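You operate a simulated robot arm through the tools that you are given. There is no shell and no other tool. Be economical: measure what you need, move in short steps, check, and stop when the job is done.

Carry out the task below with a simulated robot arm. There is one attempt and no reset: what you move stays moved.

Task
Close the second drawer from the top of the grey cabinet. Then open the narrow drawer, take the square coaster on the second shelf from the bottom of the tall rack and put it away inside and shut the drawer again. Then take the jar labelled "bearings" from the work bench and put it on the shelf of the pit table. Then open the gears drawer, fetch the black ring gear from the inside of the gears drawer and set it on the finish box, then shut the drawer. Then pull the paint drawer open. Keep to this order. Set down upright: jar.

It is judged by the outcome, as a careful person would: the job done as asked, and still so three seconds after it is handed in. It fails if anything else is knocked over, pushed out of place, dropped, spilled or broken.

Robot
A 7-joint arm with a two-finger parallel gripper on a trunk, on a base that drives. Base frame: it is fixed to the floor where the robot stands at the start and does not move with it; the origin is under the middle of the robot, x ahead of it, y to its left, z up. Units: mm, degrees, N and s.
With the tool pointing down near the work surface it reaches from about 120 to 720 mm from the robot's upright axis, wherever it stands. Its first joint turns from -166.0 to 166.0 degrees. Places, roughly: bearing jar, clear jar [1500, 1750, 1000]; black ring gear (6x6x5 cm) [1400, 1800, 800]; finish box (24x12 cm) [-40, 980, 740]; gears drawer [1500, 1700, 800]; narrow drawer [-600, -700, 800]; narrow drawer inside [-600, -700, 700]; paint drawer [1200, 2400, 800]; second drawer of the grey cabinet [500, -200, 600]; shelf of the pit table [-1000, 4300, 300]; square coaster (8x8x2 cm) [1100, -200, 600]. Payload 3.91 kg.
The TCP is the grasp point between the finger pads, 30 mm short of the fingertips. In the tool frame z runs along the fingers and y along their closing line. The gripper opens to 110 mm. The fingers are 20 mm wide and 10 mm thick; the gripper's body (48 by 112 mm) begins 55 mm behind the TCP.
Orientation is that of the tool frame in the base frame, as [roll, pitch, yaw] about the fixed x, y, z axes, in that order (R = Rz(yaw) Ry(pitch) Rx(roll)). With the fingers straight down and closing along the base's y, the tool's x points along the base's -x, its y along +y and its z along -z.

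Tools
- The arm moves only by the tool play_rows. Its argument "commands" is a list of rows, each a list of 3 entries, a list of its own where there are three numbers: the turn, a rotation vector about the tool's x, y, z in degrees, then the shift along the tool's x, y, z in mm, then the closure in counts, from 0 (fully open) to 255 (shut). In form: [[[ax, ay, az], [x, y, z], gripper], ...]. A call has 1 to 10 rows; each row is the pose to reach, as a shift and turn from the pose commanded when the call began, along the tool's axes at that moment. Each row takes 0.2 s and may step no farther than 50 mm and 8.6 degrees from the row before; otherwise, or with a gripper value out of range, the whole call is refused. A pose out of reach is approached as far as the arm can. The call stops where the force on the tool passes 40 N (or 10 N more than at its start, if that is more) or the arm is blocked; 0.2 s more then pass. The fingers move at their own pace (about 72 mm/s each) and stop on an object; they squeeze with about 38 N. The grip force told is the motor's: it shows also when the fingers shut on nothing. Time passes only in rows, and 0.2 s behind the last, so rows that repeat a pose let the fingers close. It gives the time, the measured TCP pose, the force on the tool (base axes), the opening and the grip force at its end, in the units of the frame above (readings bear some noise), with the torque about the TCP (base axes, N m) and any sound that the robot's microphone picked up.
- Cameras (640 x 400 px; columns grow to the right, rows downward): "scene" is now at [-0.1, 111.2, 1067.7]; the picture's right is [-0.62, -0.79, -0.00], its down [-0.67, 0.53, -0.52] and it looks along [0.41, -0.32, -0.86] (base axes); focal length 214 px, centre (320, 200). "wrist" rides on the gripper at [72, 17, -103] in the tool frame; the picture's right is [-0.23, 0.97, 0.00], its down [-0.76, -0.18, -0.62] and it looks along [-0.61, -0.14, 0.78] (tool axes); focal length 222 px, centre (320, 200). There is no depth. A picture from a camera that has moved, and an enlarged one, comes with that camera's place and axes in the base frame and with its lens. The place of the scene camera against the robot may be out by one fixed shift of up to 12 mm in any direction.
- snapshot(camera): a new picture of that camera. The clock stands still meanwhile.
- lift_body(by): slides the trunk up (or, below 0, down) by that many mm; the arm and the scene camera ride with it, the base frame stays. It gives what a move gives, with no picture.
- roll_base(legs): drives the robot by 1 to 6 legs, each [ahead, left, turn to the left] in mm, mm and degrees, along the robot's own axes; the way and the turn of a leg run together, so that a leg with both is an arc; at most 1500 mm and 180 degrees a leg. The arm and the cameras ride along, it lands a little off, and it stops where it bumps. It gives what a move gives.
- aim_head(pan, tilt): turns the head with the scene camera to pan (to the left, within 155 degrees either way) and tilt (down, from -29 to 69), counted from straight ahead of the robot. It gives what a move gives.
- inspect(camera, box): a new picture of the part [left, top, right, bottom] of that camera's present view, enlarged. The clock stands still meanwhile.
- job_done(): hands the job in; it is judged then, once.

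Go step by step. Nothing tells you exact positions but the pictures and the camera data: compare them with the known pose of the tool, close in by small moves and look again before you grip or let go. The budget is 186 turns and 164 pictures, counting those below and the enlarged ones. Unless the task says otherwise, let go and move clear before handing in, and close with one line.

The tools are called after "Emit:" as a command line: name --argument value ..., lists and objects as JSON in quotes. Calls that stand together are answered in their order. play_rows: Moves the arm, as the interface text tells. Its arguments: {"type":"object","properties":{"commands":{"type":"array","items":{"type":"array"}}},"required":["commands"]} The other tools are called the same way: lift_body (by) slides the trunk up or down; roll_base (legs) drives the base; aim_head (pan, tilt) turns the head that bears the scene camera; snapshot (camera) takes a picture; inspect (camera, box) takes an enlarged picture of a part of a camera's view; job_done () hands the job in.

At the start:

```text
time: 0.0
position: [-263.4, -204.4, 943.6]
tcp_rot: [-179.9, 0.1, -180.0]
ft_force: [-0.1, 0.4, 0.0]
ft_torque: [0.0, 0.0, -0.02]
gripper_width: 110.0
gripper_force: 0.0
trunk travel left (down, up): [-164.0, 26.0]
robot x, y, heading: [-1.3, 1.8, -0.1]
head pan, tilt: [-38.2, 58.9]
```

scene: 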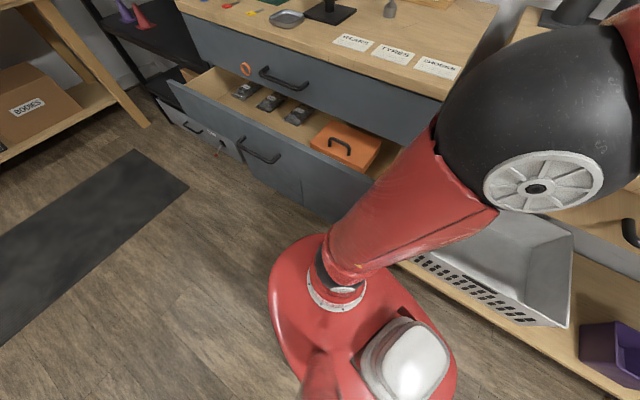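
wrist: 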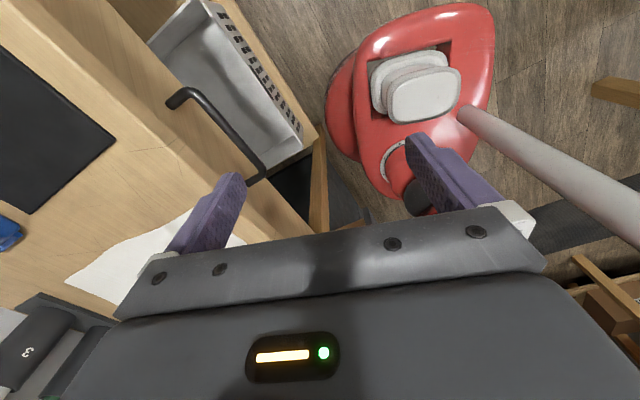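

I see the grey cabinet ahead-right with its second drawer open. First I look around.

Emit:
aim_head --pan -20 --tilt 35

Emit:
snapshot --camera "scene"

Emit:
aim_head --pan -110 --tilt 35

Emit:
snapshot --camera "scene"

Emit:
aim_head --pan 60 --tilt 25

Emit:
snapshot --camera "scene"

Emit:
aim_head --pan 140 --tilt 25

Emit:
snapshot --camera "scene"

```text
time: 0.9
position: [-264.0, -205.6, 945.3]
tcp_rot: [-180.0, 0.0, -180.0]
ft_force: [-0.3, 0.4, 0.1]
ft_torque: [0.01, 0.02, 0.03]
gripper_width: 110.0
gripper_force: 0.0
trunk travel left (down, up): [-164.0, 26.0]
robot x, y, heading: [0.4, 0.4, 0.2]
head pan, tilt: [-20.0, 35.0]
```

```text
161 pictures are left
camera scene: at [29.3, 123.1, 1100.6], right [-0.34, -0.94, 0.0], down [-0.54, 0.2, -0.82], along [0.77, -0.28, -0.57], focal length 214 px, centre (320, 200)
```

scene: 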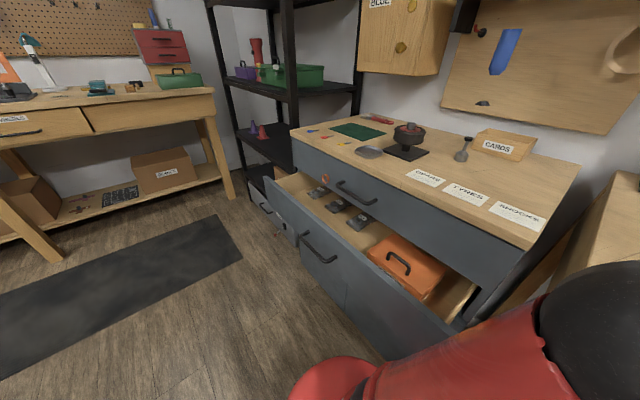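

```text
time: 2.5
position: [-264.3, -203.9, 944.1]
tcp_rot: [-180.0, 0.0, 180.0]
ft_force: [-0.1, 0.2, 0.2]
ft_torque: [-0.01, 0.01, 0.03]
gripper_width: 109.9
gripper_force: 0.1
trunk travel left (down, up): [-164.0, 26.0]
robot x, y, heading: [-0.9, -2.9, 0.1]
head pan, tilt: [-110.0, 35.0]
```

```text
160 pictures are left
camera scene: at [-83.5, 70.5, 1100.7], right [-0.94, 0.34, 0.0], down [0.2, 0.54, -0.82], along [-0.28, -0.77, -0.57], focal length 214 px, centre (320, 200)
```

scene: 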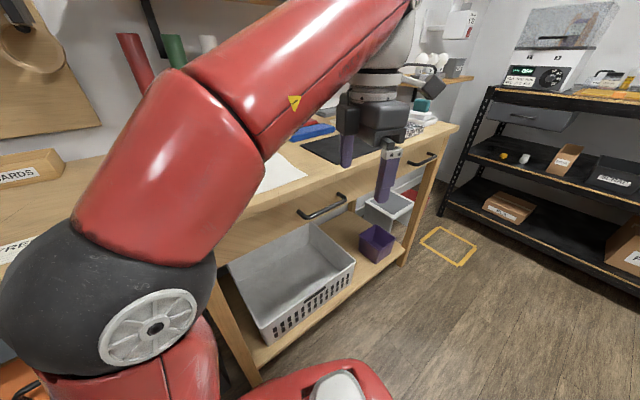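

```text
time: 5.1
position: [-264.1, -203.5, 944.7]
tcp_rot: [179.9, -0.1, 180.0]
ft_force: [-1.2, -0.6, -0.2]
ft_torque: [0.01, -0.01, 0.0]
gripper_width: 110.2
gripper_force: 0.0
trunk travel left (down, up): [-164.0, 26.0]
robot x, y, heading: [1.7, 3.6, -0.1]
head pan, tilt: [60.0, 25.0]
```

```text
159 pictures are left
camera scene: at [-7.3, 233.0, 1116.4], right [0.87, -0.5, 0.0], down [-0.21, -0.37, -0.91], along [0.45, 0.78, -0.42], focal length 214 px, centre (320, 200)
```

scene: 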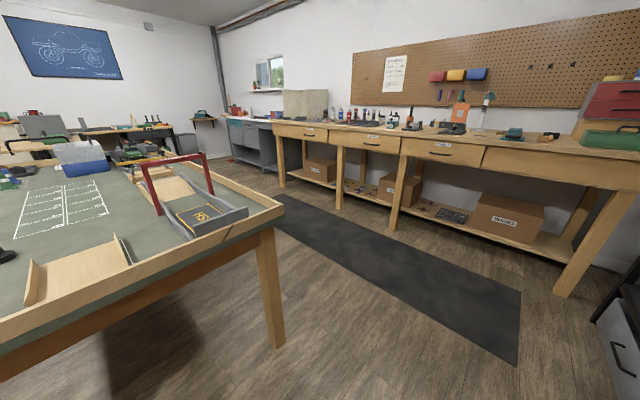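

```text
time: 6.6
position: [-264.5, -204.6, 944.2]
tcp_rot: [-180.0, 0.1, 180.0]
ft_force: [0.7, 0.0, -0.2]
ft_torque: [0.03, 0.02, -0.01]
gripper_width: 110.0
gripper_force: 0.1
trunk travel left (down, up): [-164.0, 26.0]
robot x, y, heading: [-0.7, -2.4, 0.2]
head pan, tilt: [140.0, 25.0]
```

```text
158 pictures are left
camera scene: at [-124.0, 212.5, 1116.4], right [0.64, 0.77, 0.0], down [0.32, -0.27, -0.91], along [-0.69, 0.58, -0.42], focal length 214 px, centre (320, 200)
```

scene: 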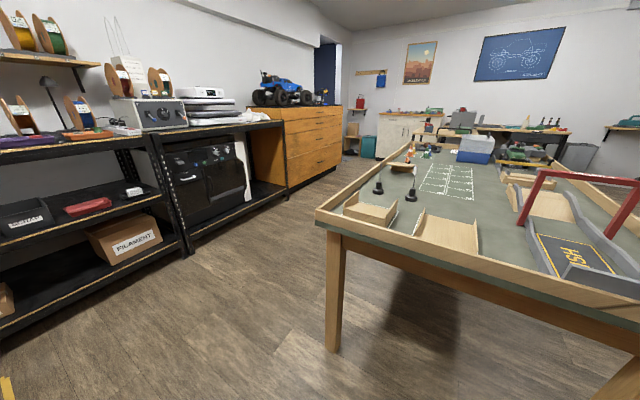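

The room's furniture is turned about 18° from my frame. I back off from the cabinet and turn to face it, then look at the open drawer.

Emit:
roll_base --legs '[[320, 423, 0], [0, 0, -71.6]]'

Emit:
aim_head --pan 0 --tilt 45

Emit:
snapshot --camera "scene"

Emit:
snapshot --camera "wrist"

```text
time: 12.9
position: [51.2, 620.5, 944.5]
tcp_rot: [-179.9, 0.0, 107.2]
ft_force: [-0.5, -0.4, -0.6]
ft_torque: [0.01, 0.03, 0.01]
gripper_width: 109.9
gripper_force: 0.0
trunk travel left (down, up): [-164.0, 26.0]
robot x, y, heading: [321.3, 425.9, -72.7]
head pan, tilt: [140.0, 25.0]
```

```text
time: 15.1
position: [52.2, 619.4, 944.1]
tcp_rot: [-179.9, 0.0, 107.2]
ft_force: [1.1, 0.5, 0.6]
ft_torque: [0.02, 0.04, 0.03]
gripper_width: 110.0
gripper_force: 0.1
trunk travel left (down, up): [-164.0, 26.0]
robot x, y, heading: [323.6, 430.9, -72.8]
head pan, tilt: [0.0, 45.0]
```

```text
157 pictures are left
camera scene: at [484.3, 452.8, 1085.9], right [-0.96, -0.3, 0.0], down [-0.21, 0.68, -0.71], along [0.21, -0.68, -0.71], focal length 214 px, centre (320, 200)
```

scene: 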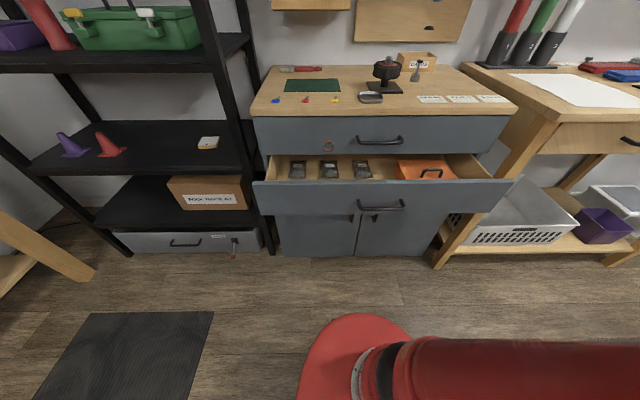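

```text
156 pictures are left
camera wrist: at [48.0, 694.2, 1047.9], right [1.0, 0.07, 0.0], down [0.06, -0.78, 0.62], along [0.04, -0.62, -0.78], focal length 222 px, centre (320, 200)
```

wrist: 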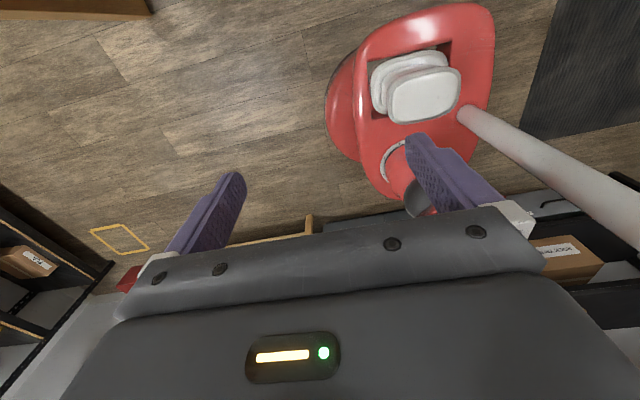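

The drawer front stands near v≈-222 mm (room axes) with its handle at about (433,-58,587). I swing the arm round the right side to the front.

Emit:
play_rows --commands '[[[0, 0, 0], [-31, -34, 0], 255], [[0, 0, 0], [-66, -64, 0], 255], [[0, 0, 0], [-105, -88, 0], 255], [[0, 0, 0], [-147, -107, 0], 255], [[0, 0, 0], [-191, -120, 0], 255], [[0, 0, 0], [-237, -126, 0], 255], [[0, 0, 0], [-283, -126, 0], 255], [[0, 0, 0], [-329, -120, 0], 255], [[0, 0, 0], [-373, -107, 0], 255], [[0, 0, 0], [-415, -88, 0], 255]]'

Emit:
play_rows --commands '[[[0, 0, 0], [-38, 26, 0], 255], [[0, 0, 0], [-73, 54, 0], 255], [[0, 0, 0], [-105, 86, 0], 255], [[0, 0, 0], [-131, 122, 0], 255], [[0, 0, 0], [-152, 162, 0], 255], [[0, 0, 0], [-165, 204, 0], 255], [[0, 0, 0], [-172, 245, 0], 255], [[0, 0, 0], [-174, 290, 0], 255]]'

Emit:
snapshot --camera "scene"

```text
time: 17.3
position: [89.1, 196.2, 943.2]
tcp_rot: [-179.9, 0.1, 107.2]
ft_force: [-0.2, 0.1, -0.4]
ft_torque: [0.01, 0.0, 0.0]
gripper_width: 0.1
gripper_force: 37.6
trunk travel left (down, up): [-164.0, 26.0]
robot x, y, heading: [323.7, 431.5, -72.7]
head pan, tilt: [0.0, 45.0]
```

```text
time: 19.1
position: [418.3, 117.6, 942.1]
tcp_rot: [-180.0, 0.0, 107.1]
ft_force: [-0.3, -0.5, 0.1]
ft_torque: [0.0, -0.02, 0.0]
gripper_width: 0.1
gripper_force: 38.0
trunk travel left (down, up): [-164.0, 26.0]
robot x, y, heading: [324.7, 427.3, -72.8]
head pan, tilt: [0.0, 45.0]
```

```text
155 pictures are left
camera scene: at [484.1, 452.6, 1085.9], right [-0.96, -0.29, 0.0], down [-0.21, 0.68, -0.71], along [0.21, -0.68, -0.71], focal length 214 px, centre (320, 200)
```

scene: 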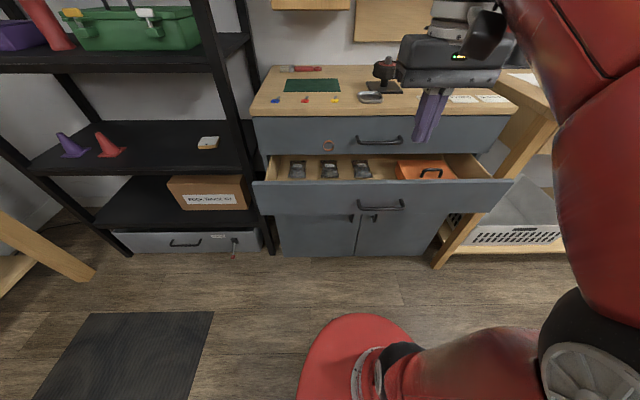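

The arm is over the drawer. I tip the tool to horizontal while lowering it.

Emit:
play_rows --commands '[[[0, -8.5, 0], [-7, -4, 20], 255], [[0, -17, 0], [-14, -8, 40], 255], [[0, -25.5, 0], [-21, -12, 60], 255], [[0, -34, 0], [-28, -16, 80], 255], [[0, -42.5, 0], [-35, -20, 100], 255], [[0, -51, 0], [-42, -24, 120], 255], [[0, -59.5, 0], [-49, -28, 140], 255], [[0, -68, 0], [-56, -32, 160], 255], [[0, -76.5, 0], [-63, -36, 180], 255], [[0, -85, 0], [-70, -39, 200], 255]]'

Emit:
snapshot --camera "scene"

```text
time: 21.3
position: [401.7, -8.2, 801.5]
tcp_rot: [-179.2, 84.9, 108.0]
ft_force: [0.7, 0.8, 0.0]
ft_torque: [-0.01, 0.0, 0.01]
gripper_width: 0.1
gripper_force: 37.3
out of reach, approached as far as the arm can: row 9, 10
trunk travel left (down, up): [-164.0, 26.0]
robot x, y, heading: [320.7, 426.9, -72.6]
head pan, tilt: [0.0, 45.0]
```

```text
154 pictures are left
camera scene: at [484.3, 453.0, 1085.8], right [-0.96, -0.3, 0.0], down [-0.21, 0.68, -0.71], along [0.21, -0.68, -0.71], focal length 214 px, centre (320, 200)
```

scene: 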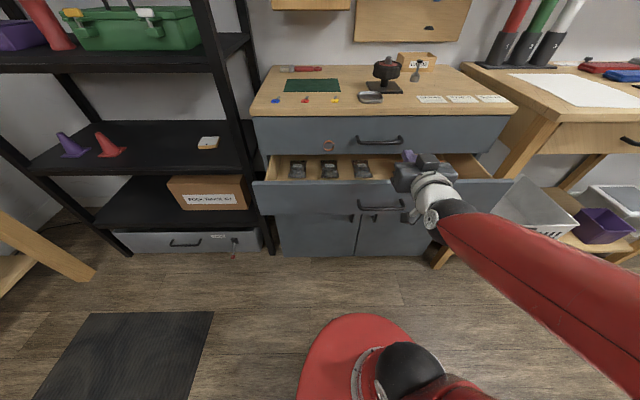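

The horizontal reach low and close is limited, so I lower the trunk.

Emit:
lift_body --by -160

Emit:
snapshot --camera "scene"

Emit:
snapshot --camera "wrist"

```text
time: 23.2
position: [402.0, -8.5, 647.5]
tcp_rot: [-179.4, 85.7, 107.8]
ft_force: [2.7, 0.4, 31.3]
ft_torque: [0.05, -0.16, 0.02]
gripper_width: 0.0
gripper_force: 37.4
trunk travel left (down, up): [-4.0, 186.0]
robot x, y, heading: [322.3, 428.0, -72.8]
head pan, tilt: [0.0, 45.0]
```

```text
153 pictures are left
camera scene: at [484.2, 453.8, 926.4], right [-0.96, -0.3, 0.0], down [-0.21, 0.67, -0.71], along [0.21, -0.68, -0.71], focal length 214 px, centre (320, 200)
```

scene: 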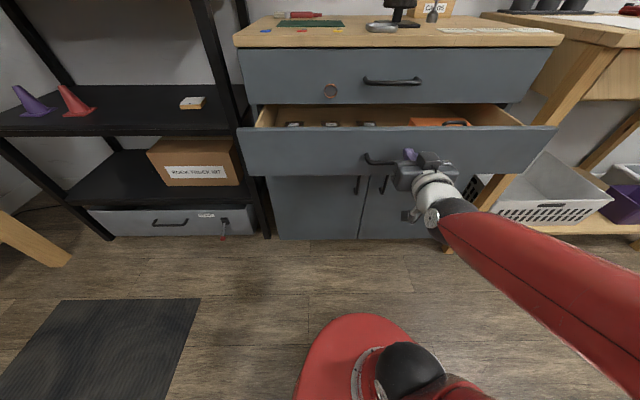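

```text
152 pictures are left
camera wrist: at [387.5, 100.0, 583.2], right [0.94, 0.27, 0.23], down [-0.34, 0.49, 0.81], along [0.11, -0.83, 0.55], focal length 222 px, centre (320, 200)
```

wrist: 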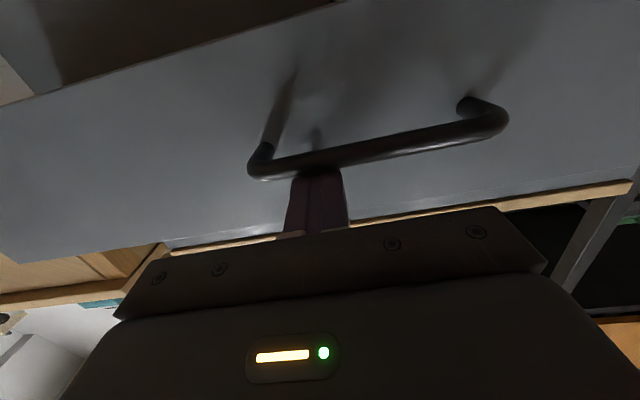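

The fingers rest on top of the handle (31 N). I raise a little so they pass between handle and drawer top edge.

Emit:
lift_body --by 18

Emit:
inspect --camera "scene" --box '[300, 80, 500, 205]'

```text
time: 23.8
position: [401.8, -8.0, 658.2]
tcp_rot: [-179.9, 84.7, 107.3]
ft_force: [-0.2, -0.5, 0.7]
ft_torque: [-0.01, 0.04, -0.07]
gripper_width: 0.0
gripper_force: 37.6
trunk travel left (down, up): [-22.0, 168.0]
robot x, y, heading: [327.0, 422.3, -73.0]
head pan, tilt: [0.0, 45.0]
```

```text
3.20 times, centred on (400, 142) of scene
camera zoom: at [484.3, 452.7, 943.7], right [-0.96, -0.29, 0.0], down [-0.21, 0.68, -0.71], along [0.21, -0.68, -0.71], focal length 686 px, centre (64, 384)
```

zoom: 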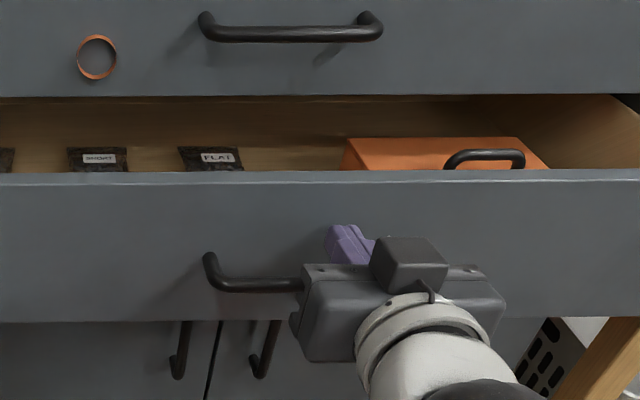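

The push point is clear above the handle. A small forward step first to see how it tracks.

Emit:
play_rows --commands '[[[0, 0, 0], [-1, 0, 10], 255], [[0, 0, 0], [-2, 0, 20], 255]]'

```text
time: 24.4
position: [409.1, -26.7, 660.7]
tcp_rot: [-179.9, 84.9, 107.3]
ft_force: [0.4, 0.4, -0.5]
ft_torque: [-0.02, 0.01, -0.01]
gripper_width: 0.1
gripper_force: 38.6
trunk travel left (down, up): [-22.0, 168.0]
robot x, y, heading: [327.0, 430.3, -72.8]
head pan, tilt: [0.0, 45.0]
```

Emit:
play_rows --commands '[[[0, 0, 0], [-2, 0, 15], 255], [[0, 0, 0], [-3, 0, 30], 255], [[0, 0, 0], [-4, 0, 45], 255], [[0, 0, 0], [-5, 0, 60], 255], [[0, 0, 0], [-6, 0, 75], 255], [[0, 0, 0], [-8, 0, 90], 255], [[0, 0, 0], [-9, 0, 105], 255], [[0, 0, 0], [-10, 0, 120], 255]]'

Emit:
snapshot --camera "scene"

```text
time: 26.2
position: [442.0, -141.8, 658.7]
tcp_rot: [-179.9, 84.9, 107.3]
ft_force: [0.6, 0.3, 0.5]
ft_torque: [0.01, -0.01, 0.01]
gripper_width: 0.0
gripper_force: 37.8
trunk travel left (down, up): [-22.0, 168.0]
robot x, y, heading: [323.4, 426.3, -72.6]
head pan, tilt: [0.0, 45.0]
```

```text
150 pictures are left
camera scene: at [484.3, 452.6, 943.8], right [-0.96, -0.3, 0.0], down [-0.21, 0.68, -0.71], along [0.21, -0.68, -0.71], focal length 214 px, centre (320, 200)
```

scene: 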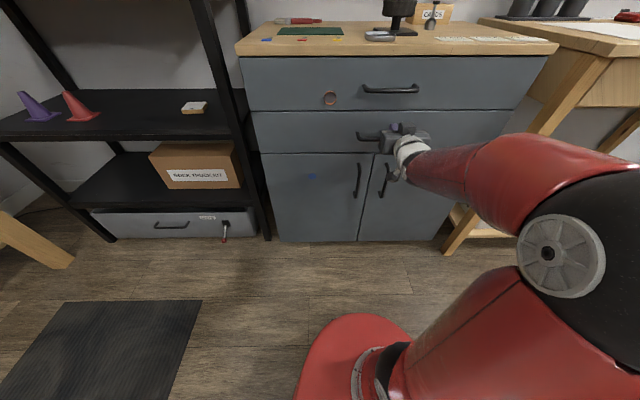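

Nearly shut; I keep pushing until it stops.

Emit:
play_rows --commands '[[[0, 0, 0], [-1, 0, 8], 255], [[0, 0, 0], [-1, 0, 16], 255], [[0, 0, 0], [-2, 0, 24], 255], [[0, 0, 0], [-3, 0, 32], 255], [[0, 0, 0], [-4, 0, 40], 255], [[0, 0, 0], [-4, 0, 48], 255], [[0, 0, 0], [-5, 0, 56], 255], [[0, 0, 0], [-5, 0, 64], 255]]'

Emit:
inspect --camera "scene" --box '[220, 40, 540, 240]'

```text
time: 26.7
position: [445.0, -147.9, 660.5]
tcp_rot: [179.6, 84.8, 106.8]
ft_force: [-5.3, 19.5, 5.3]
ft_torque: [-0.31, 0.04, 0.11]
gripper_width: 0.0
gripper_force: 37.9
trunk travel left (down, up): [-22.0, 168.0]
robot x, y, heading: [328.3, 430.3, -72.7]
head pan, tilt: [0.0, 45.0]
stopped in row 2: the force on the tool passed its limit at 56 N (the readings are from after the stop); the commanded pose is now the measured one
```

```text
2.00 times, centred on (380, 140) of scene
camera zoom: at [483.9, 454.4, 944.0], right [-0.96, -0.3, 0.0], down [-0.21, 0.67, -0.71], along [0.21, -0.68, -0.71], focal length 429 px, centre (200, 320)
```

zoom: 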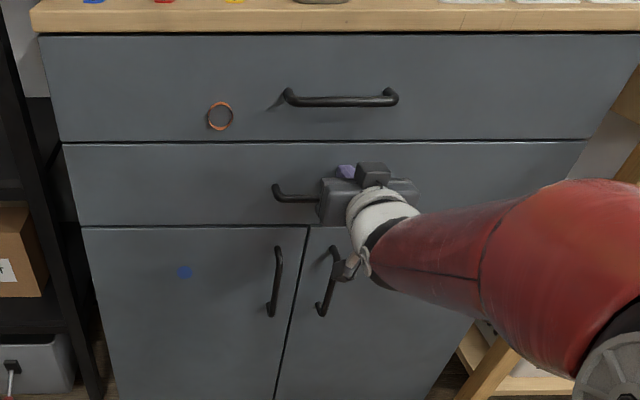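

The second drawer is shut flush. Next I retract and drive to the narrow drawer under the bench to the right.

Emit:
play_rows --commands '[[[0, 0, 0], [2, 0, -25], 255], [[0, 0, 0], [4, 0, -50], 255], [[0, 0, 0], [6, 0, -75], 255], [[0, 0, 0], [8, 0, -100], 255], [[0, 0, 0], [10, 0, -125], 255], [[0, 0, 0], [12, 0, -150], 255], [[0, 0, 0], [14, 0, -170], 255]]'

Emit:
snapshot --camera "scene"

Emit:
lift_body --by 120

Emit:
roll_base --legs '[[-60, -1000, 0.8]]'

Emit:
aim_head --pan -15 --tilt 40

Emit:
snapshot --camera "scene"

```text
time: 28.3
position: [395.5, 4.4, 668.8]
tcp_rot: [179.8, 84.4, 107.1]
ft_force: [0.5, 0.4, 0.2]
ft_torque: [-0.01, -0.02, 0.04]
gripper_width: 0.0
gripper_force: 37.9
out of reach, approached as far as the arm can: row 7
trunk travel left (down, up): [-22.0, 168.0]
robot x, y, heading: [322.5, 429.2, -73.0]
head pan, tilt: [0.0, 45.0]
```

```text
148 pictures are left
camera scene: at [484.2, 453.0, 943.9], right [-0.96, -0.3, 0.0], down [-0.21, 0.68, -0.71], along [0.21, -0.68, -0.71], focal length 214 px, centre (320, 200)
```

scene: 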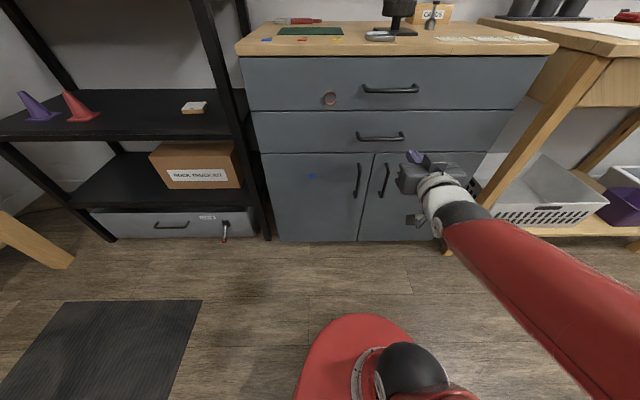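

```text
time: 29.8
position: [393.0, 4.1, 789.3]
tcp_rot: [179.6, 84.6, 106.9]
ft_force: [-0.7, -0.4, -0.5]
ft_torque: [0.02, 0.0, 0.03]
gripper_width: 0.2
gripper_force: 37.6
trunk travel left (down, up): [-142.0, 48.0]
robot x, y, heading: [327.6, 430.2, -73.0]
head pan, tilt: [0.0, 45.0]
```

```text
time: 34.9
position: [-555.6, -238.3, 788.8]
tcp_rot: [179.5, 84.6, 108.2]
ft_force: [1.0, -0.9, 0.1]
ft_torque: [-0.01, -0.02, -0.01]
gripper_width: 0.0
gripper_force: 37.7
trunk travel left (down, up): [-142.0, 48.0]
robot x, y, heading: [-635.7, 183.3, -71.4]
head pan, tilt: [0.0, 45.0]
```

```text
time: 35.7
position: [-555.0, -239.5, 789.4]
tcp_rot: [179.5, 84.5, 108.2]
ft_force: [1.1, 0.3, -0.4]
ft_torque: [0.01, -0.01, 0.0]
gripper_width: 0.0
gripper_force: 37.6
trunk travel left (down, up): [-142.0, 48.0]
robot x, y, heading: [-636.4, 180.7, -71.7]
head pan, tilt: [-15.0, 40.0]
```

```text
147 pictures are left
camera scene: at [-496.5, 203.2, 1071.1], right [-1.0, -0.06, 0.0], down [-0.04, 0.64, -0.77], along [0.05, -0.76, -0.64], focal length 214 px, centre (320, 200)
```

scene: 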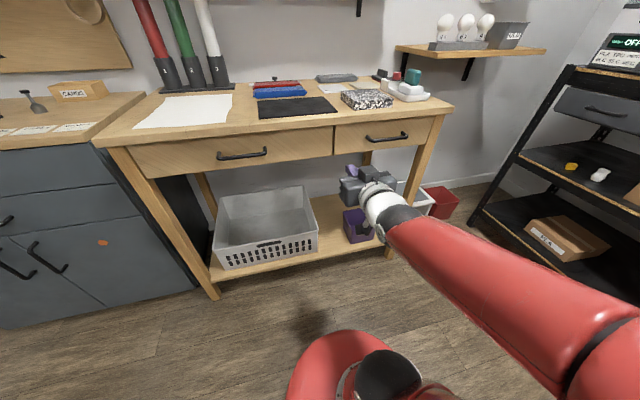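

Handle of the narrow drawer is at about (-668,-459,787). I shift right to line up, then level and roll the tool so the fingers close vertically.

Emit:
roll_base --legs '[[0, -176, -0.3]]'

Emit:
play_rows --commands '[[[0, -5.5, 0], [0, 0, 10], 0]]'

Emit:
play_rows --commands '[[[0, 0, 8.5], [0, 0, 0], 0], [[0, 0, 17], [0, 0, 0], 0], [[0, 0, 25.5], [0, 0, 0], 0], [[0, 0, 34], [0, 0, 0], 0], [[0, 0, 42.5], [0, 0, 0], 0], [[0, 0, 51], [0, 0, 0], 0], [[0, 0, 59.5], [0, 0, 0], 0], [[0, 0, 68], [0, 0, 0], 0], [[0, 0, 76.5], [0, 0, 0], 0], [[0, 0, 85], [0, 0, 0], 0]]'

Emit:
snapshot --camera "wrist"

Emit:
snapshot --camera "scene"

```text
time: 37.2
position: [-728.3, -297.4, 789.4]
tcp_rot: [179.7, 84.7, 108.0]
ft_force: [0.1, 0.7, 0.3]
ft_torque: [-0.02, 0.0, 0.01]
gripper_width: 0.1
gripper_force: 37.6
trunk travel left (down, up): [-142.0, 48.0]
robot x, y, heading: [-804.2, 128.1, -71.7]
head pan, tilt: [-15.0, 40.0]
```

```text
time: 37.6
position: [-725.6, -312.5, 796.4]
tcp_rot: [46.8, 89.9, -24.8]
ft_force: [-0.7, 0.3, 0.5]
ft_torque: [-0.02, -0.01, -0.02]
gripper_width: 53.2
gripper_force: 0.0
out of reach, approached as far as the arm can: row 1
trunk travel left (down, up): [-142.0, 48.0]
robot x, y, heading: [-811.9, 127.4, -71.8]
head pan, tilt: [-15.0, 40.0]
```

```text
time: 39.8
position: [-724.7, -314.3, 795.4]
tcp_rot: [90.0, 4.8, 18.3]
ft_force: [0.0, 0.5, 0.8]
ft_torque: [0.04, -0.03, -0.02]
gripper_width: 109.9
gripper_force: 0.0
trunk travel left (down, up): [-142.0, 48.0]
robot x, y, heading: [-807.3, 128.3, -72.0]
head pan, tilt: [-15.0, 40.0]
```

```text
146 pictures are left
camera wrist: at [-687.0, -192.4, 806.5], right [-0.14, -0.05, 0.99], down [-0.93, 0.35, -0.11], along [-0.34, -0.94, -0.09], focal length 222 px, centre (320, 200)
```

wrist: 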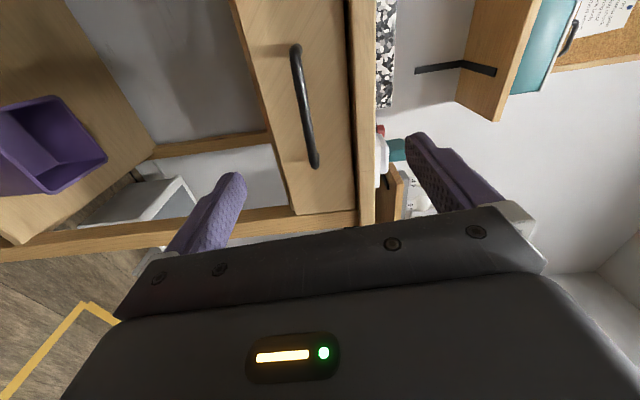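

```text
145 pictures are left
camera scene: at [-668.1, 145.5, 1071.1], right [-1.0, -0.06, 0.0], down [-0.04, 0.64, -0.77], along [0.04, -0.76, -0.64], focal length 214 px, centre (320, 200)
```

scene: 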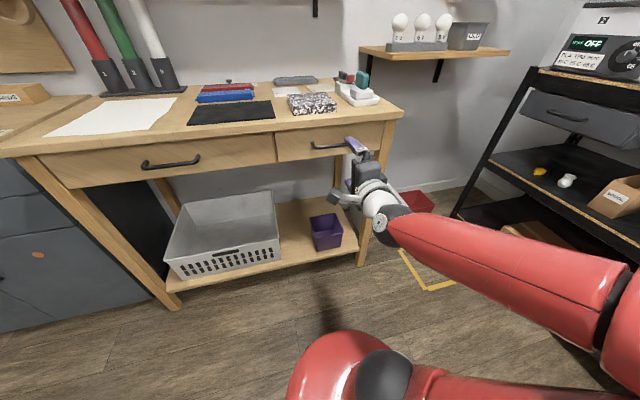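

Handle at about (-672,-461,781); TCP lines up. I lower 14 mm and approach with open fingers.

Emit:
play_rows --commands '[[[0, 0, 4.8], [2, -14, 10], 0], [[0, 0, 4.8], [3, -14, 45], 0], [[0, 0, 4.8], [3, -14, 80], 0], [[0, 0, 4.8], [3, -14, 110], 0]]'

Emit:
snapshot --camera "wrist"

```text
time: 40.8
position: [-688.2, -421.5, 782.9]
tcp_rot: [89.9, 0.2, 18.4]
ft_force: [-0.4, 0.5, 0.5]
ft_torque: [0.03, 0.04, -0.03]
gripper_width: 110.2
gripper_force: 0.0
trunk travel left (down, up): [-142.0, 48.0]
robot x, y, heading: [-804.8, 130.0, -71.6]
head pan, tilt: [-15.0, 40.0]
```

```text
144 pictures are left
camera wrist: at [-650.6, -299.3, 798.7], right [-0.21, -0.07, 0.97], down [-0.92, 0.35, -0.18], along [-0.33, -0.93, -0.14], focal length 222 px, centre (320, 200)
```

wrist: 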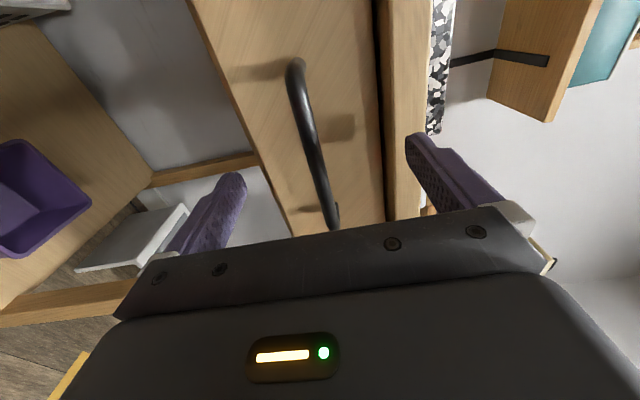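

Emit:
play_rows --commands '[[[0, 0, 0], [0, 0, 0], 140], [[0, 0, 0], [0, 0, 5], 140], [[0, 0, 0], [0, 0, 20], 140], [[0, 0, 0], [0, 0, 34], 140]]'

Emit:
snapshot --camera "wrist"

```text
time: 41.8
position: [-679.5, -450.9, 783.6]
tcp_rot: [90.1, 0.1, 18.4]
ft_force: [0.2, 0.6, -0.2]
ft_torque: [0.01, -0.02, -0.01]
gripper_width: 49.7
gripper_force: 0.1
trunk travel left (down, up): [-142.0, 48.0]
robot x, y, heading: [-806.5, 125.9, -71.7]
head pan, tilt: [-15.0, 40.0]
```

```text
143 pictures are left
camera wrist: at [-641.0, -328.8, 800.5], right [-0.21, -0.07, 0.97], down [-0.92, 0.35, -0.18], along [-0.33, -0.93, -0.14], focal length 222 px, centre (320, 200)
```

wrist: 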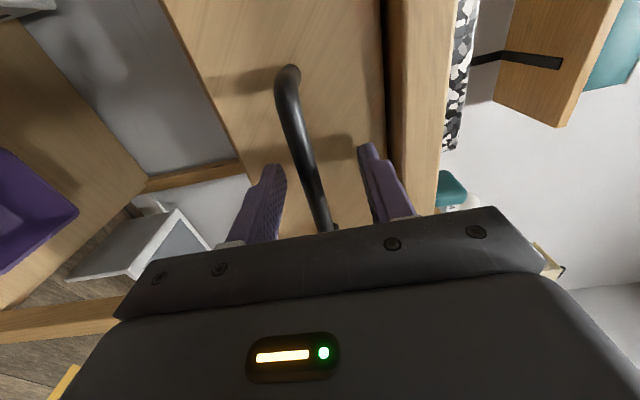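

Emit:
play_rows --commands '[[[0, 0, 0], [20, 0, 5], 140], [[0, 0, 0], [20, 0, 12], 140], [[0, 0, 0], [20, 0, 12], 255], [[0, 0, 0], [20, 0, 12], 255], [[0, 0, 0], [20, 0, 12], 255]]'

Emit:
snapshot --camera "wrist"

```text
time: 43.0
position: [-655.1, -454.1, 778.5]
tcp_rot: [90.4, 0.2, 18.4]
ft_force: [-1.2, 6.4, -23.4]
ft_torque: [-0.02, -0.21, -0.18]
gripper_width: 11.4
gripper_force: 45.5
trunk travel left (down, up): [-142.0, 48.0]
robot x, y, heading: [-809.1, 123.1, -71.7]
head pan, tilt: [-15.0, 40.0]
```

```text
142 pictures are left
camera wrist: at [-617.7, -333.6, 796.2], right [-0.21, -0.08, 0.97], down [-0.92, 0.35, -0.17], along [-0.33, -0.93, -0.14], focal length 222 px, centre (320, 200)
```

wrist: 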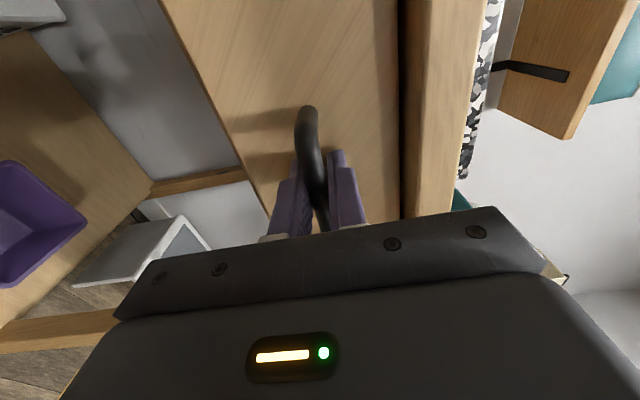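

Gripped the bar (11 mm). I ease down 5 mm and pull the drawer out.

Emit:
play_rows --commands '[[[0, 0, 0], [0, -5, 0], 255], [[0, 0, 0], [0, -5, -20], 255], [[0, 0, 0], [0, -5, -40], 255], [[0, 0, 0], [0, -5, -60], 255], [[0, 0, 0], [0, -5, -80], 255], [[0, 0, 0], [0, -5, -100], 255], [[0, 0, 0], [0, -5, -120], 255], [[0, 0, 0], [0, -5, -140], 255]]'

Emit:
snapshot --camera "scene"

```text
time: 44.8
position: [-697.6, -324.8, 779.2]
tcp_rot: [90.6, 0.3, 18.5]
ft_force: [14.0, 5.9, -11.5]
ft_torque: [0.01, -0.39, 0.55]
gripper_width: 11.7
gripper_force: 45.3
out of reach, approached as far as the arm can: row 8
trunk travel left (down, up): [-142.0, 48.0]
robot x, y, heading: [-802.0, 127.6, -71.5]
head pan, tilt: [-15.0, 40.0]
```

```text
141 pictures are left
camera scene: at [-667.1, 145.5, 1070.6], right [-1.0, -0.06, 0.0], down [-0.04, 0.64, -0.77], along [0.04, -0.76, -0.64], focal length 214 px, centre (320, 200)
```

scene: 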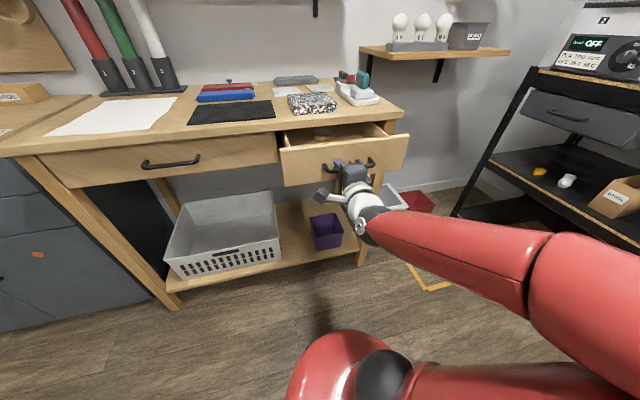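

Open ~135 mm. I pull further by backing the base 90 mm.

Emit:
roll_base --legs '[[-90, 0, 0]]'

Emit:
snapshot --camera "scene"

```text
time: 45.9
position: [-726.0, -239.3, 778.8]
tcp_rot: [90.6, 0.3, 18.6]
ft_force: [19.1, 7.7, -27.6]
ft_torque: [-0.04, -0.34, -0.72]
gripper_width: 11.7
gripper_force: 45.4
trunk travel left (down, up): [-142.0, 48.0]
robot x, y, heading: [-837.6, 212.6, -71.4]
head pan, tilt: [-15.0, 40.0]
```

```text
140 pictures are left
camera scene: at [-695.2, 231.1, 1070.8], right [-1.0, -0.06, 0.0], down [-0.04, 0.64, -0.77], along [0.04, -0.76, -0.64], focal length 214 px, centre (320, 200)
```

scene: 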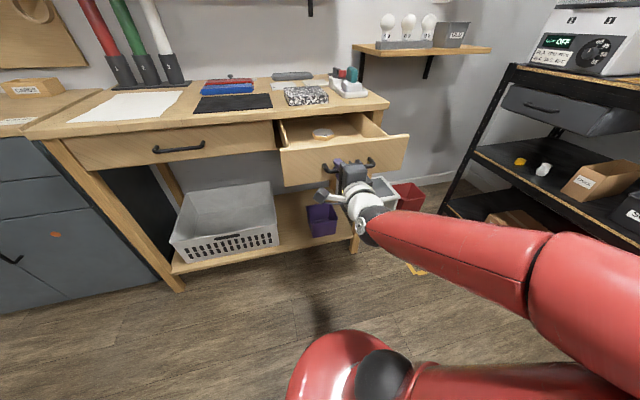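

Drawer open about 225 mm with a round item inside at the back. I release the handle and back off.

Emit:
play_rows --commands '[[[0, 0, 0], [0, 0, 0], 140], [[0, 0, 0], [0, 0, 0], 140], [[0, 0, 0], [0, 0, 0], 140]]'

Emit:
roll_base --legs '[[-120, 0, 0]]'

Emit:
snapshot --camera "scene"

Emit:
snapshot --camera "wrist"

```text
time: 46.7
position: [-727.0, -238.6, 779.6]
tcp_rot: [90.5, 0.2, 18.7]
ft_force: [0.6, -0.2, 0.4]
ft_torque: [-0.01, 0.0, -0.03]
gripper_width: 49.4
gripper_force: 0.1
trunk travel left (down, up): [-142.0, 48.0]
robot x, y, heading: [-833.3, 210.8, -71.6]
head pan, tilt: [-15.0, 40.0]
```

```text
time: 48.0
position: [-766.0, -121.7, 779.4]
tcp_rot: [90.5, 0.2, 18.6]
ft_force: [-0.2, -0.5, 0.1]
ft_torque: [-0.03, -0.03, 0.0]
gripper_width: 49.8
gripper_force: 0.1
trunk travel left (down, up): [-142.0, 48.0]
robot x, y, heading: [-873.9, 332.3, -71.7]
head pan, tilt: [-15.0, 40.0]
```

```text
139 pictures are left
camera scene: at [-735.4, 348.5, 1071.1], right [-1.0, -0.06, 0.0], down [-0.04, 0.64, -0.77], along [0.04, -0.76, -0.64], focal length 214 px, centre (320, 200)
```

scene: 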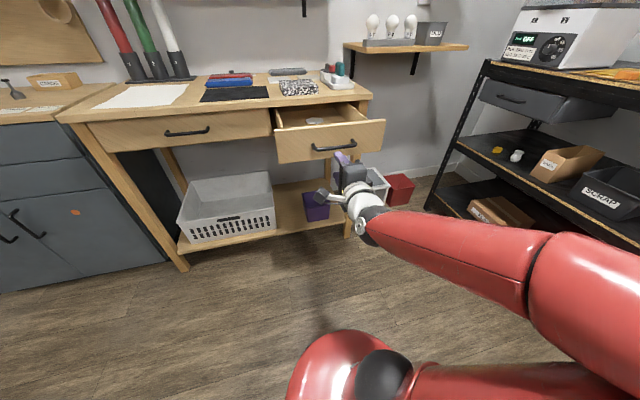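

```text
138 pictures are left
camera wrist: at [-728.1, -0.9, 797.0], right [-0.21, -0.08, 0.97], down [-0.92, 0.35, -0.17], along [-0.33, -0.93, -0.15], focal length 222 px, centre (320, 200)
```

wrist: 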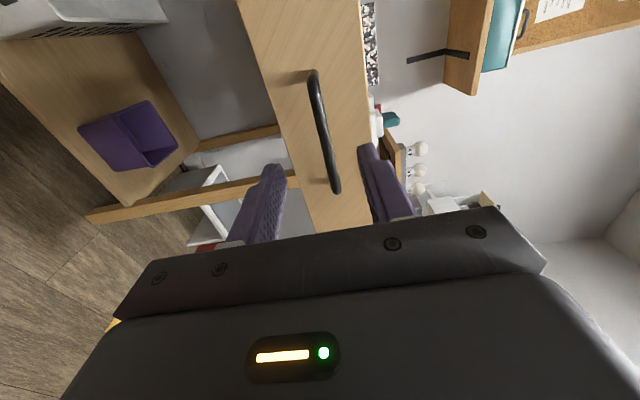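

Next the coaster: I drive diagonally clear of the open drawer and along the aisle to the rack.

Emit:
roll_base --legs '[[167, 278, 0], [0, 1480, 0]]'

Emit:
aim_head --pan 0 --tilt 40

Emit:
snapshot --camera "scene"

Emit:
snapshot --camera "wrist"

```text
time: 57.0
position: [940.1, 254.5, 779.5]
tcp_rot: [90.5, 0.2, 17.7]
ft_force: [-0.2, -0.2, 0.4]
ft_torque: [-0.01, -0.01, 0.01]
gripper_width: 49.8
gripper_force: 0.0
trunk travel left (down, up): [-142.0, 48.0]
robot x, y, heading: [837.9, 703.9, -72.8]
head pan, tilt: [-15.0, 40.0]
```

```text
time: 57.8
position: [940.4, 255.6, 780.5]
tcp_rot: [90.4, 0.2, 17.7]
ft_force: [-0.4, 0.6, -0.6]
ft_torque: [-0.01, -0.02, -0.02]
gripper_width: 49.5
gripper_force: 0.1
trunk travel left (down, up): [-142.0, 48.0]
robot x, y, heading: [841.0, 706.6, -72.8]
head pan, tilt: [0.0, 40.0]
```

```text
137 pictures are left
camera scene: at [999.5, 728.6, 1071.1], right [-0.95, -0.3, 0.0], down [-0.19, 0.61, -0.77], along [0.23, -0.73, -0.64], focal length 214 px, centre (320, 200)
```

scene: 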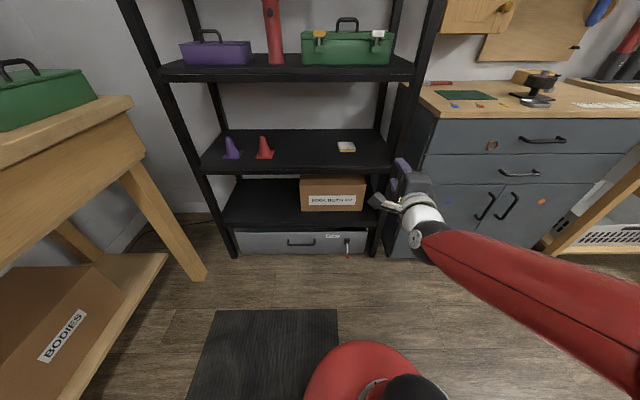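

```text
136 pictures are left
camera wrist: at [979.3, 375.2, 796.9], right [-0.21, -0.08, 0.97], down [-0.92, 0.36, -0.17], along [-0.34, -0.93, -0.15], focal length 222 px, centre (320, 200)
```

wrist: 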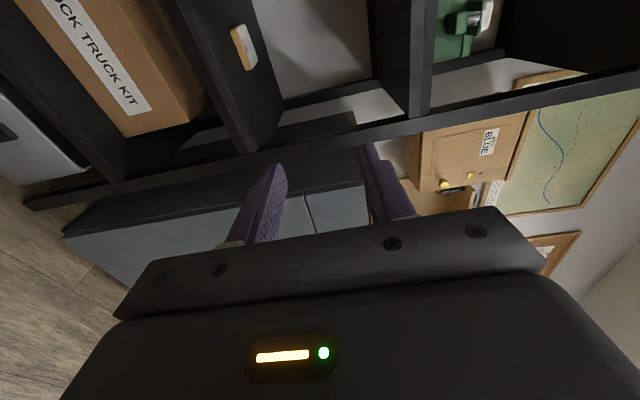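

The coaster sits on the second shelf about 170 mm in, at roughly (1146,-145,640). I zoom to see its orientation.

Emit:
inspect --camera "scene" --box '[280, 110, 420, 198]'

Emit:
play_rows --commands '[[[0, 0, 8.5], [0, 0, 0], 140], [[0, 0, 17], [0, 0, 0], 140], [[0, 0, 25.5], [0, 0, 0], 140], [[0, 0, 34], [0, 0, 0], 140], [[0, 0, 42.5], [0, 0, 0], 140], [[0, 0, 51], [0, 0, 0], 140], [[0, 0, 59.5], [0, 0, 0], 140], [[0, 0, 68], [0, 0, 0], 140], [[0, 0, 76.5], [0, 0, 0], 140], [[0, 0, 85], [0, 0, 0], 140]]'

Emit:
snapshot --camera "wrist"

```text
4.55 times, centred on (350, 154) of scene
camera zoom: at [999.5, 728.6, 1071.1], right [-0.95, -0.3, 0.0], down [-0.19, 0.61, -0.77], along [0.23, -0.73, -0.64], focal length 975 px, centre (184, 409)
```

zoom: 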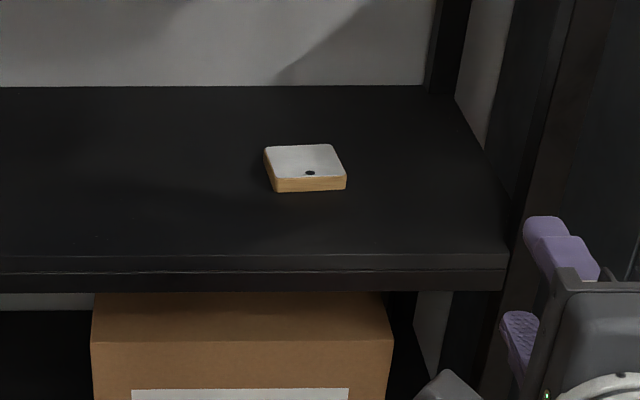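

```text
time: 60.0
position: [940.5, 255.2, 779.7]
tcp_rot: [97.2, -84.9, 10.5]
ft_force: [0.1, 0.2, 0.1]
ft_torque: [-0.02, 0.01, -0.03]
gripper_width: 49.5
gripper_force: 0.1
trunk travel left (down, up): [-142.0, 48.0]
robot x, y, heading: [840.5, 708.4, -72.6]
head pan, tilt: [0.0, 40.0]
```

```text
134 pictures are left
camera wrist: at [900.5, 348.2, 854.6], right [-0.94, -0.3, -0.14], down [-0.09, 0.64, -0.77], along [0.32, -0.71, -0.63], focal length 222 px, centre (320, 200)
```

wrist: 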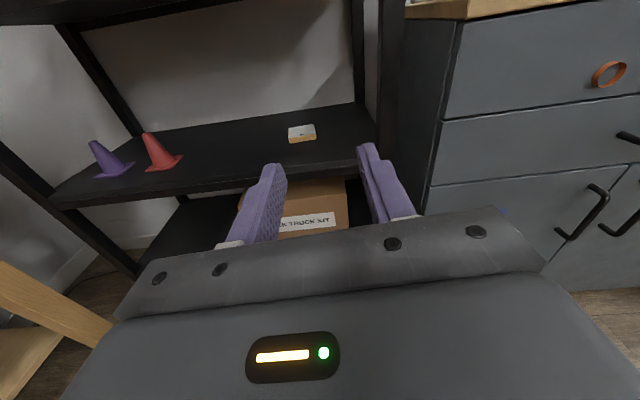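

The coaster is aligned with the shelf. I tip the tool 40° down, lower the trunk and drive closer.

Emit:
play_rows --commands '[[[0, 0, 5], [0, 0, 0], 60]]'

Emit:
play_rows --commands '[[[0, -8, 0], [0, 0, 0], 0], [[0, -16, 0], [0, 0, 0], 0], [[0, -24, 0], [0, 0, 0], 0], [[0, -32, 0], [0, 0, 0], 0], [[0, -40, 0], [0, 0, 0], 0]]'

Emit:
lift_body --by -60

Emit:
roll_base --legs '[[250, 70, 0.7]]'

Emit:
snapshot --camera "wrist"

Emit:
snapshot --camera "scene"

```text
time: 60.4
position: [941.5, 254.1, 780.5]
tcp_rot: [165.4, -89.5, -57.7]
ft_force: [-0.1, -1.2, 0.5]
ft_torque: [-0.02, 0.03, 0.02]
gripper_width: 84.2
gripper_force: 0.0
trunk travel left (down, up): [-142.0, 48.0]
robot x, y, heading: [840.6, 708.0, -72.4]
head pan, tilt: [0.0, 40.0]
```

```text
time: 61.8
position: [1012.8, 274.0, 779.4]
tcp_rot: [179.7, -49.5, -61.4]
ft_force: [0.8, -0.7, 0.1]
ft_torque: [-0.01, 0.03, 0.01]
gripper_width: 109.9
gripper_force: 0.0
out of reach, approached as far as the arm can: row 3
trunk travel left (down, up): [-142.0, 48.0]
robot x, y, heading: [837.3, 708.6, -72.6]
head pan, tilt: [0.0, 40.0]
stopped in row 5: the arm was blocked; the commanded pose is now the measured one
```

```text
time: 62.8
position: [1014.0, 274.5, 720.8]
tcp_rot: [179.8, -49.5, -61.3]
ft_force: [0.1, -0.6, -0.6]
ft_torque: [0.0, -0.01, -0.02]
gripper_width: 110.0
gripper_force: 0.0
trunk travel left (down, up): [-82.0, 108.0]
robot x, y, heading: [835.8, 706.8, -73.1]
head pan, tilt: [0.0, 40.0]
```

```text
time: 64.7
position: [1159.8, 56.0, 721.0]
tcp_rot: [179.8, -49.5, -61.0]
ft_force: [-0.4, -0.1, 0.6]
ft_torque: [0.04, -0.02, 0.03]
gripper_width: 109.8
gripper_force: 0.1
trunk travel left (down, up): [-82.0, 108.0]
robot x, y, heading: [977.8, 484.0, -72.2]
head pan, tilt: [0.0, 40.0]
```

```text
133 pictures are left
camera wrist: at [1131.4, 75.5, 842.6], right [-0.92, -0.34, -0.17], down [-0.31, 0.93, -0.17], along [0.22, -0.11, -0.97], focal length 222 px, centre (320, 200)
```

wrist: 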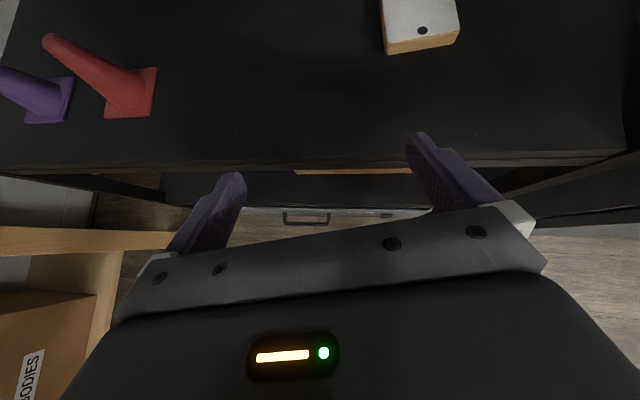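

```text
132 pictures are left
camera scene: at [1142.9, 510.0, 1011.1], right [-0.95, -0.31, 0.0], down [-0.2, 0.61, -0.77], along [0.24, -0.73, -0.64], focal length 214 px, centre (320, 200)
```

scene: 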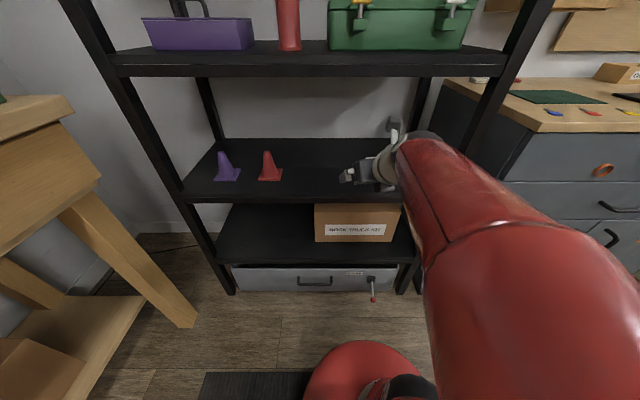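

The joints limited the tilt and left the tool yawed by 11°. I move right 80 mm and correct the yaw.

Emit:
play_rows --commands '[[[-2.8, 0, 2.4], [-3, 27, -4], 0], [[-5.6, 0, 4.8], [-7, 54, -8], 0], [[-8.4, 0, 7.1], [-10, 79, -11], 0]]'

Emit:
snapshot --camera "wrist"

```text
time: 65.5
position: [1078.5, 28.3, 713.1]
tcp_rot: [-179.4, -48.7, -72.9]
ft_force: [0.7, 0.0, 0.2]
ft_torque: [-0.02, -0.01, -0.01]
gripper_width: 110.1
gripper_force: 0.1
trunk travel left (down, up): [-82.0, 108.0]
robot x, y, heading: [983.2, 487.1, -72.3]
head pan, tilt: [0.0, 40.0]
```

```text
131 pictures are left
camera wrist: at [1055.2, 51.8, 836.0], right [-0.97, -0.15, -0.18], down [-0.12, 0.98, -0.16], along [0.2, -0.13, -0.97], focal length 222 px, centre (320, 200)
```

wrist: 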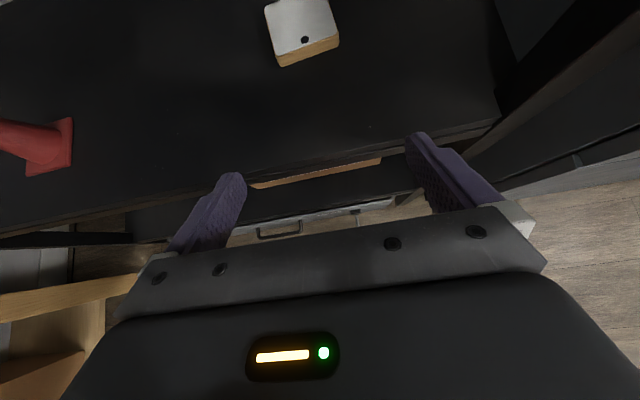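

Coaster centre ≈ (1141,-158), lined up laterally. I advance 100 mm over the shelf and check.

Emit:
play_rows --commands '[[[0, 0, 0], [22, 0, 25], 0], [[0, 0, 0], [44, -1, 50], 0], [[0, 0, 0], [66, -2, 75], 0], [[0, 0, 0], [83, -2, 94], 0]]'

Emit:
snapshot --camera "wrist"

Emit:
snapshot --camera "scene"

```text
time: 66.5
position: [1123.5, -87.4, 721.0]
tcp_rot: [179.6, -49.6, -72.0]
ft_force: [-0.1, -0.9, 0.0]
ft_torque: [0.01, 0.04, 0.02]
gripper_width: 110.2
gripper_force: 0.0
trunk travel left (down, up): [-82.0, 108.0]
robot x, y, heading: [982.6, 487.3, -72.3]
head pan, tilt: [0.0, 40.0]
```

```text
130 pictures are left
camera wrist: at [1100.2, -63.0, 843.6], right [-0.97, -0.16, -0.17], down [-0.13, 0.98, -0.17], along [0.19, -0.15, -0.97], focal length 222 px, centre (320, 200)
```

wrist: 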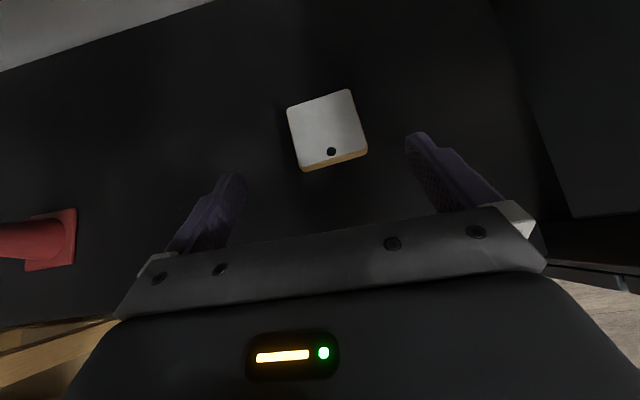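

```text
129 pictures are left
camera scene: at [1143.0, 510.1, 1011.1], right [-0.95, -0.31, 0.0], down [-0.2, 0.61, -0.77], along [0.24, -0.73, -0.64], focal length 214 px, centre (320, 200)
```

scene: 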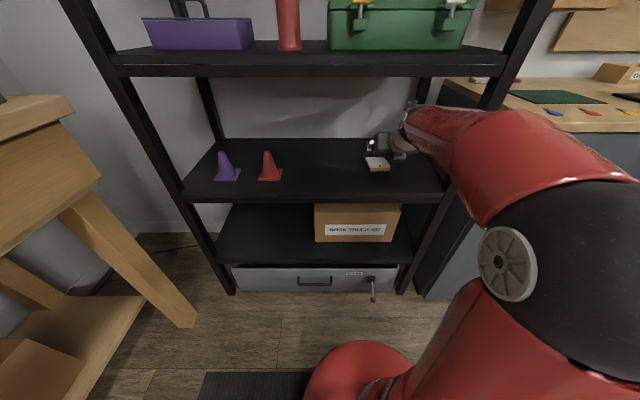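

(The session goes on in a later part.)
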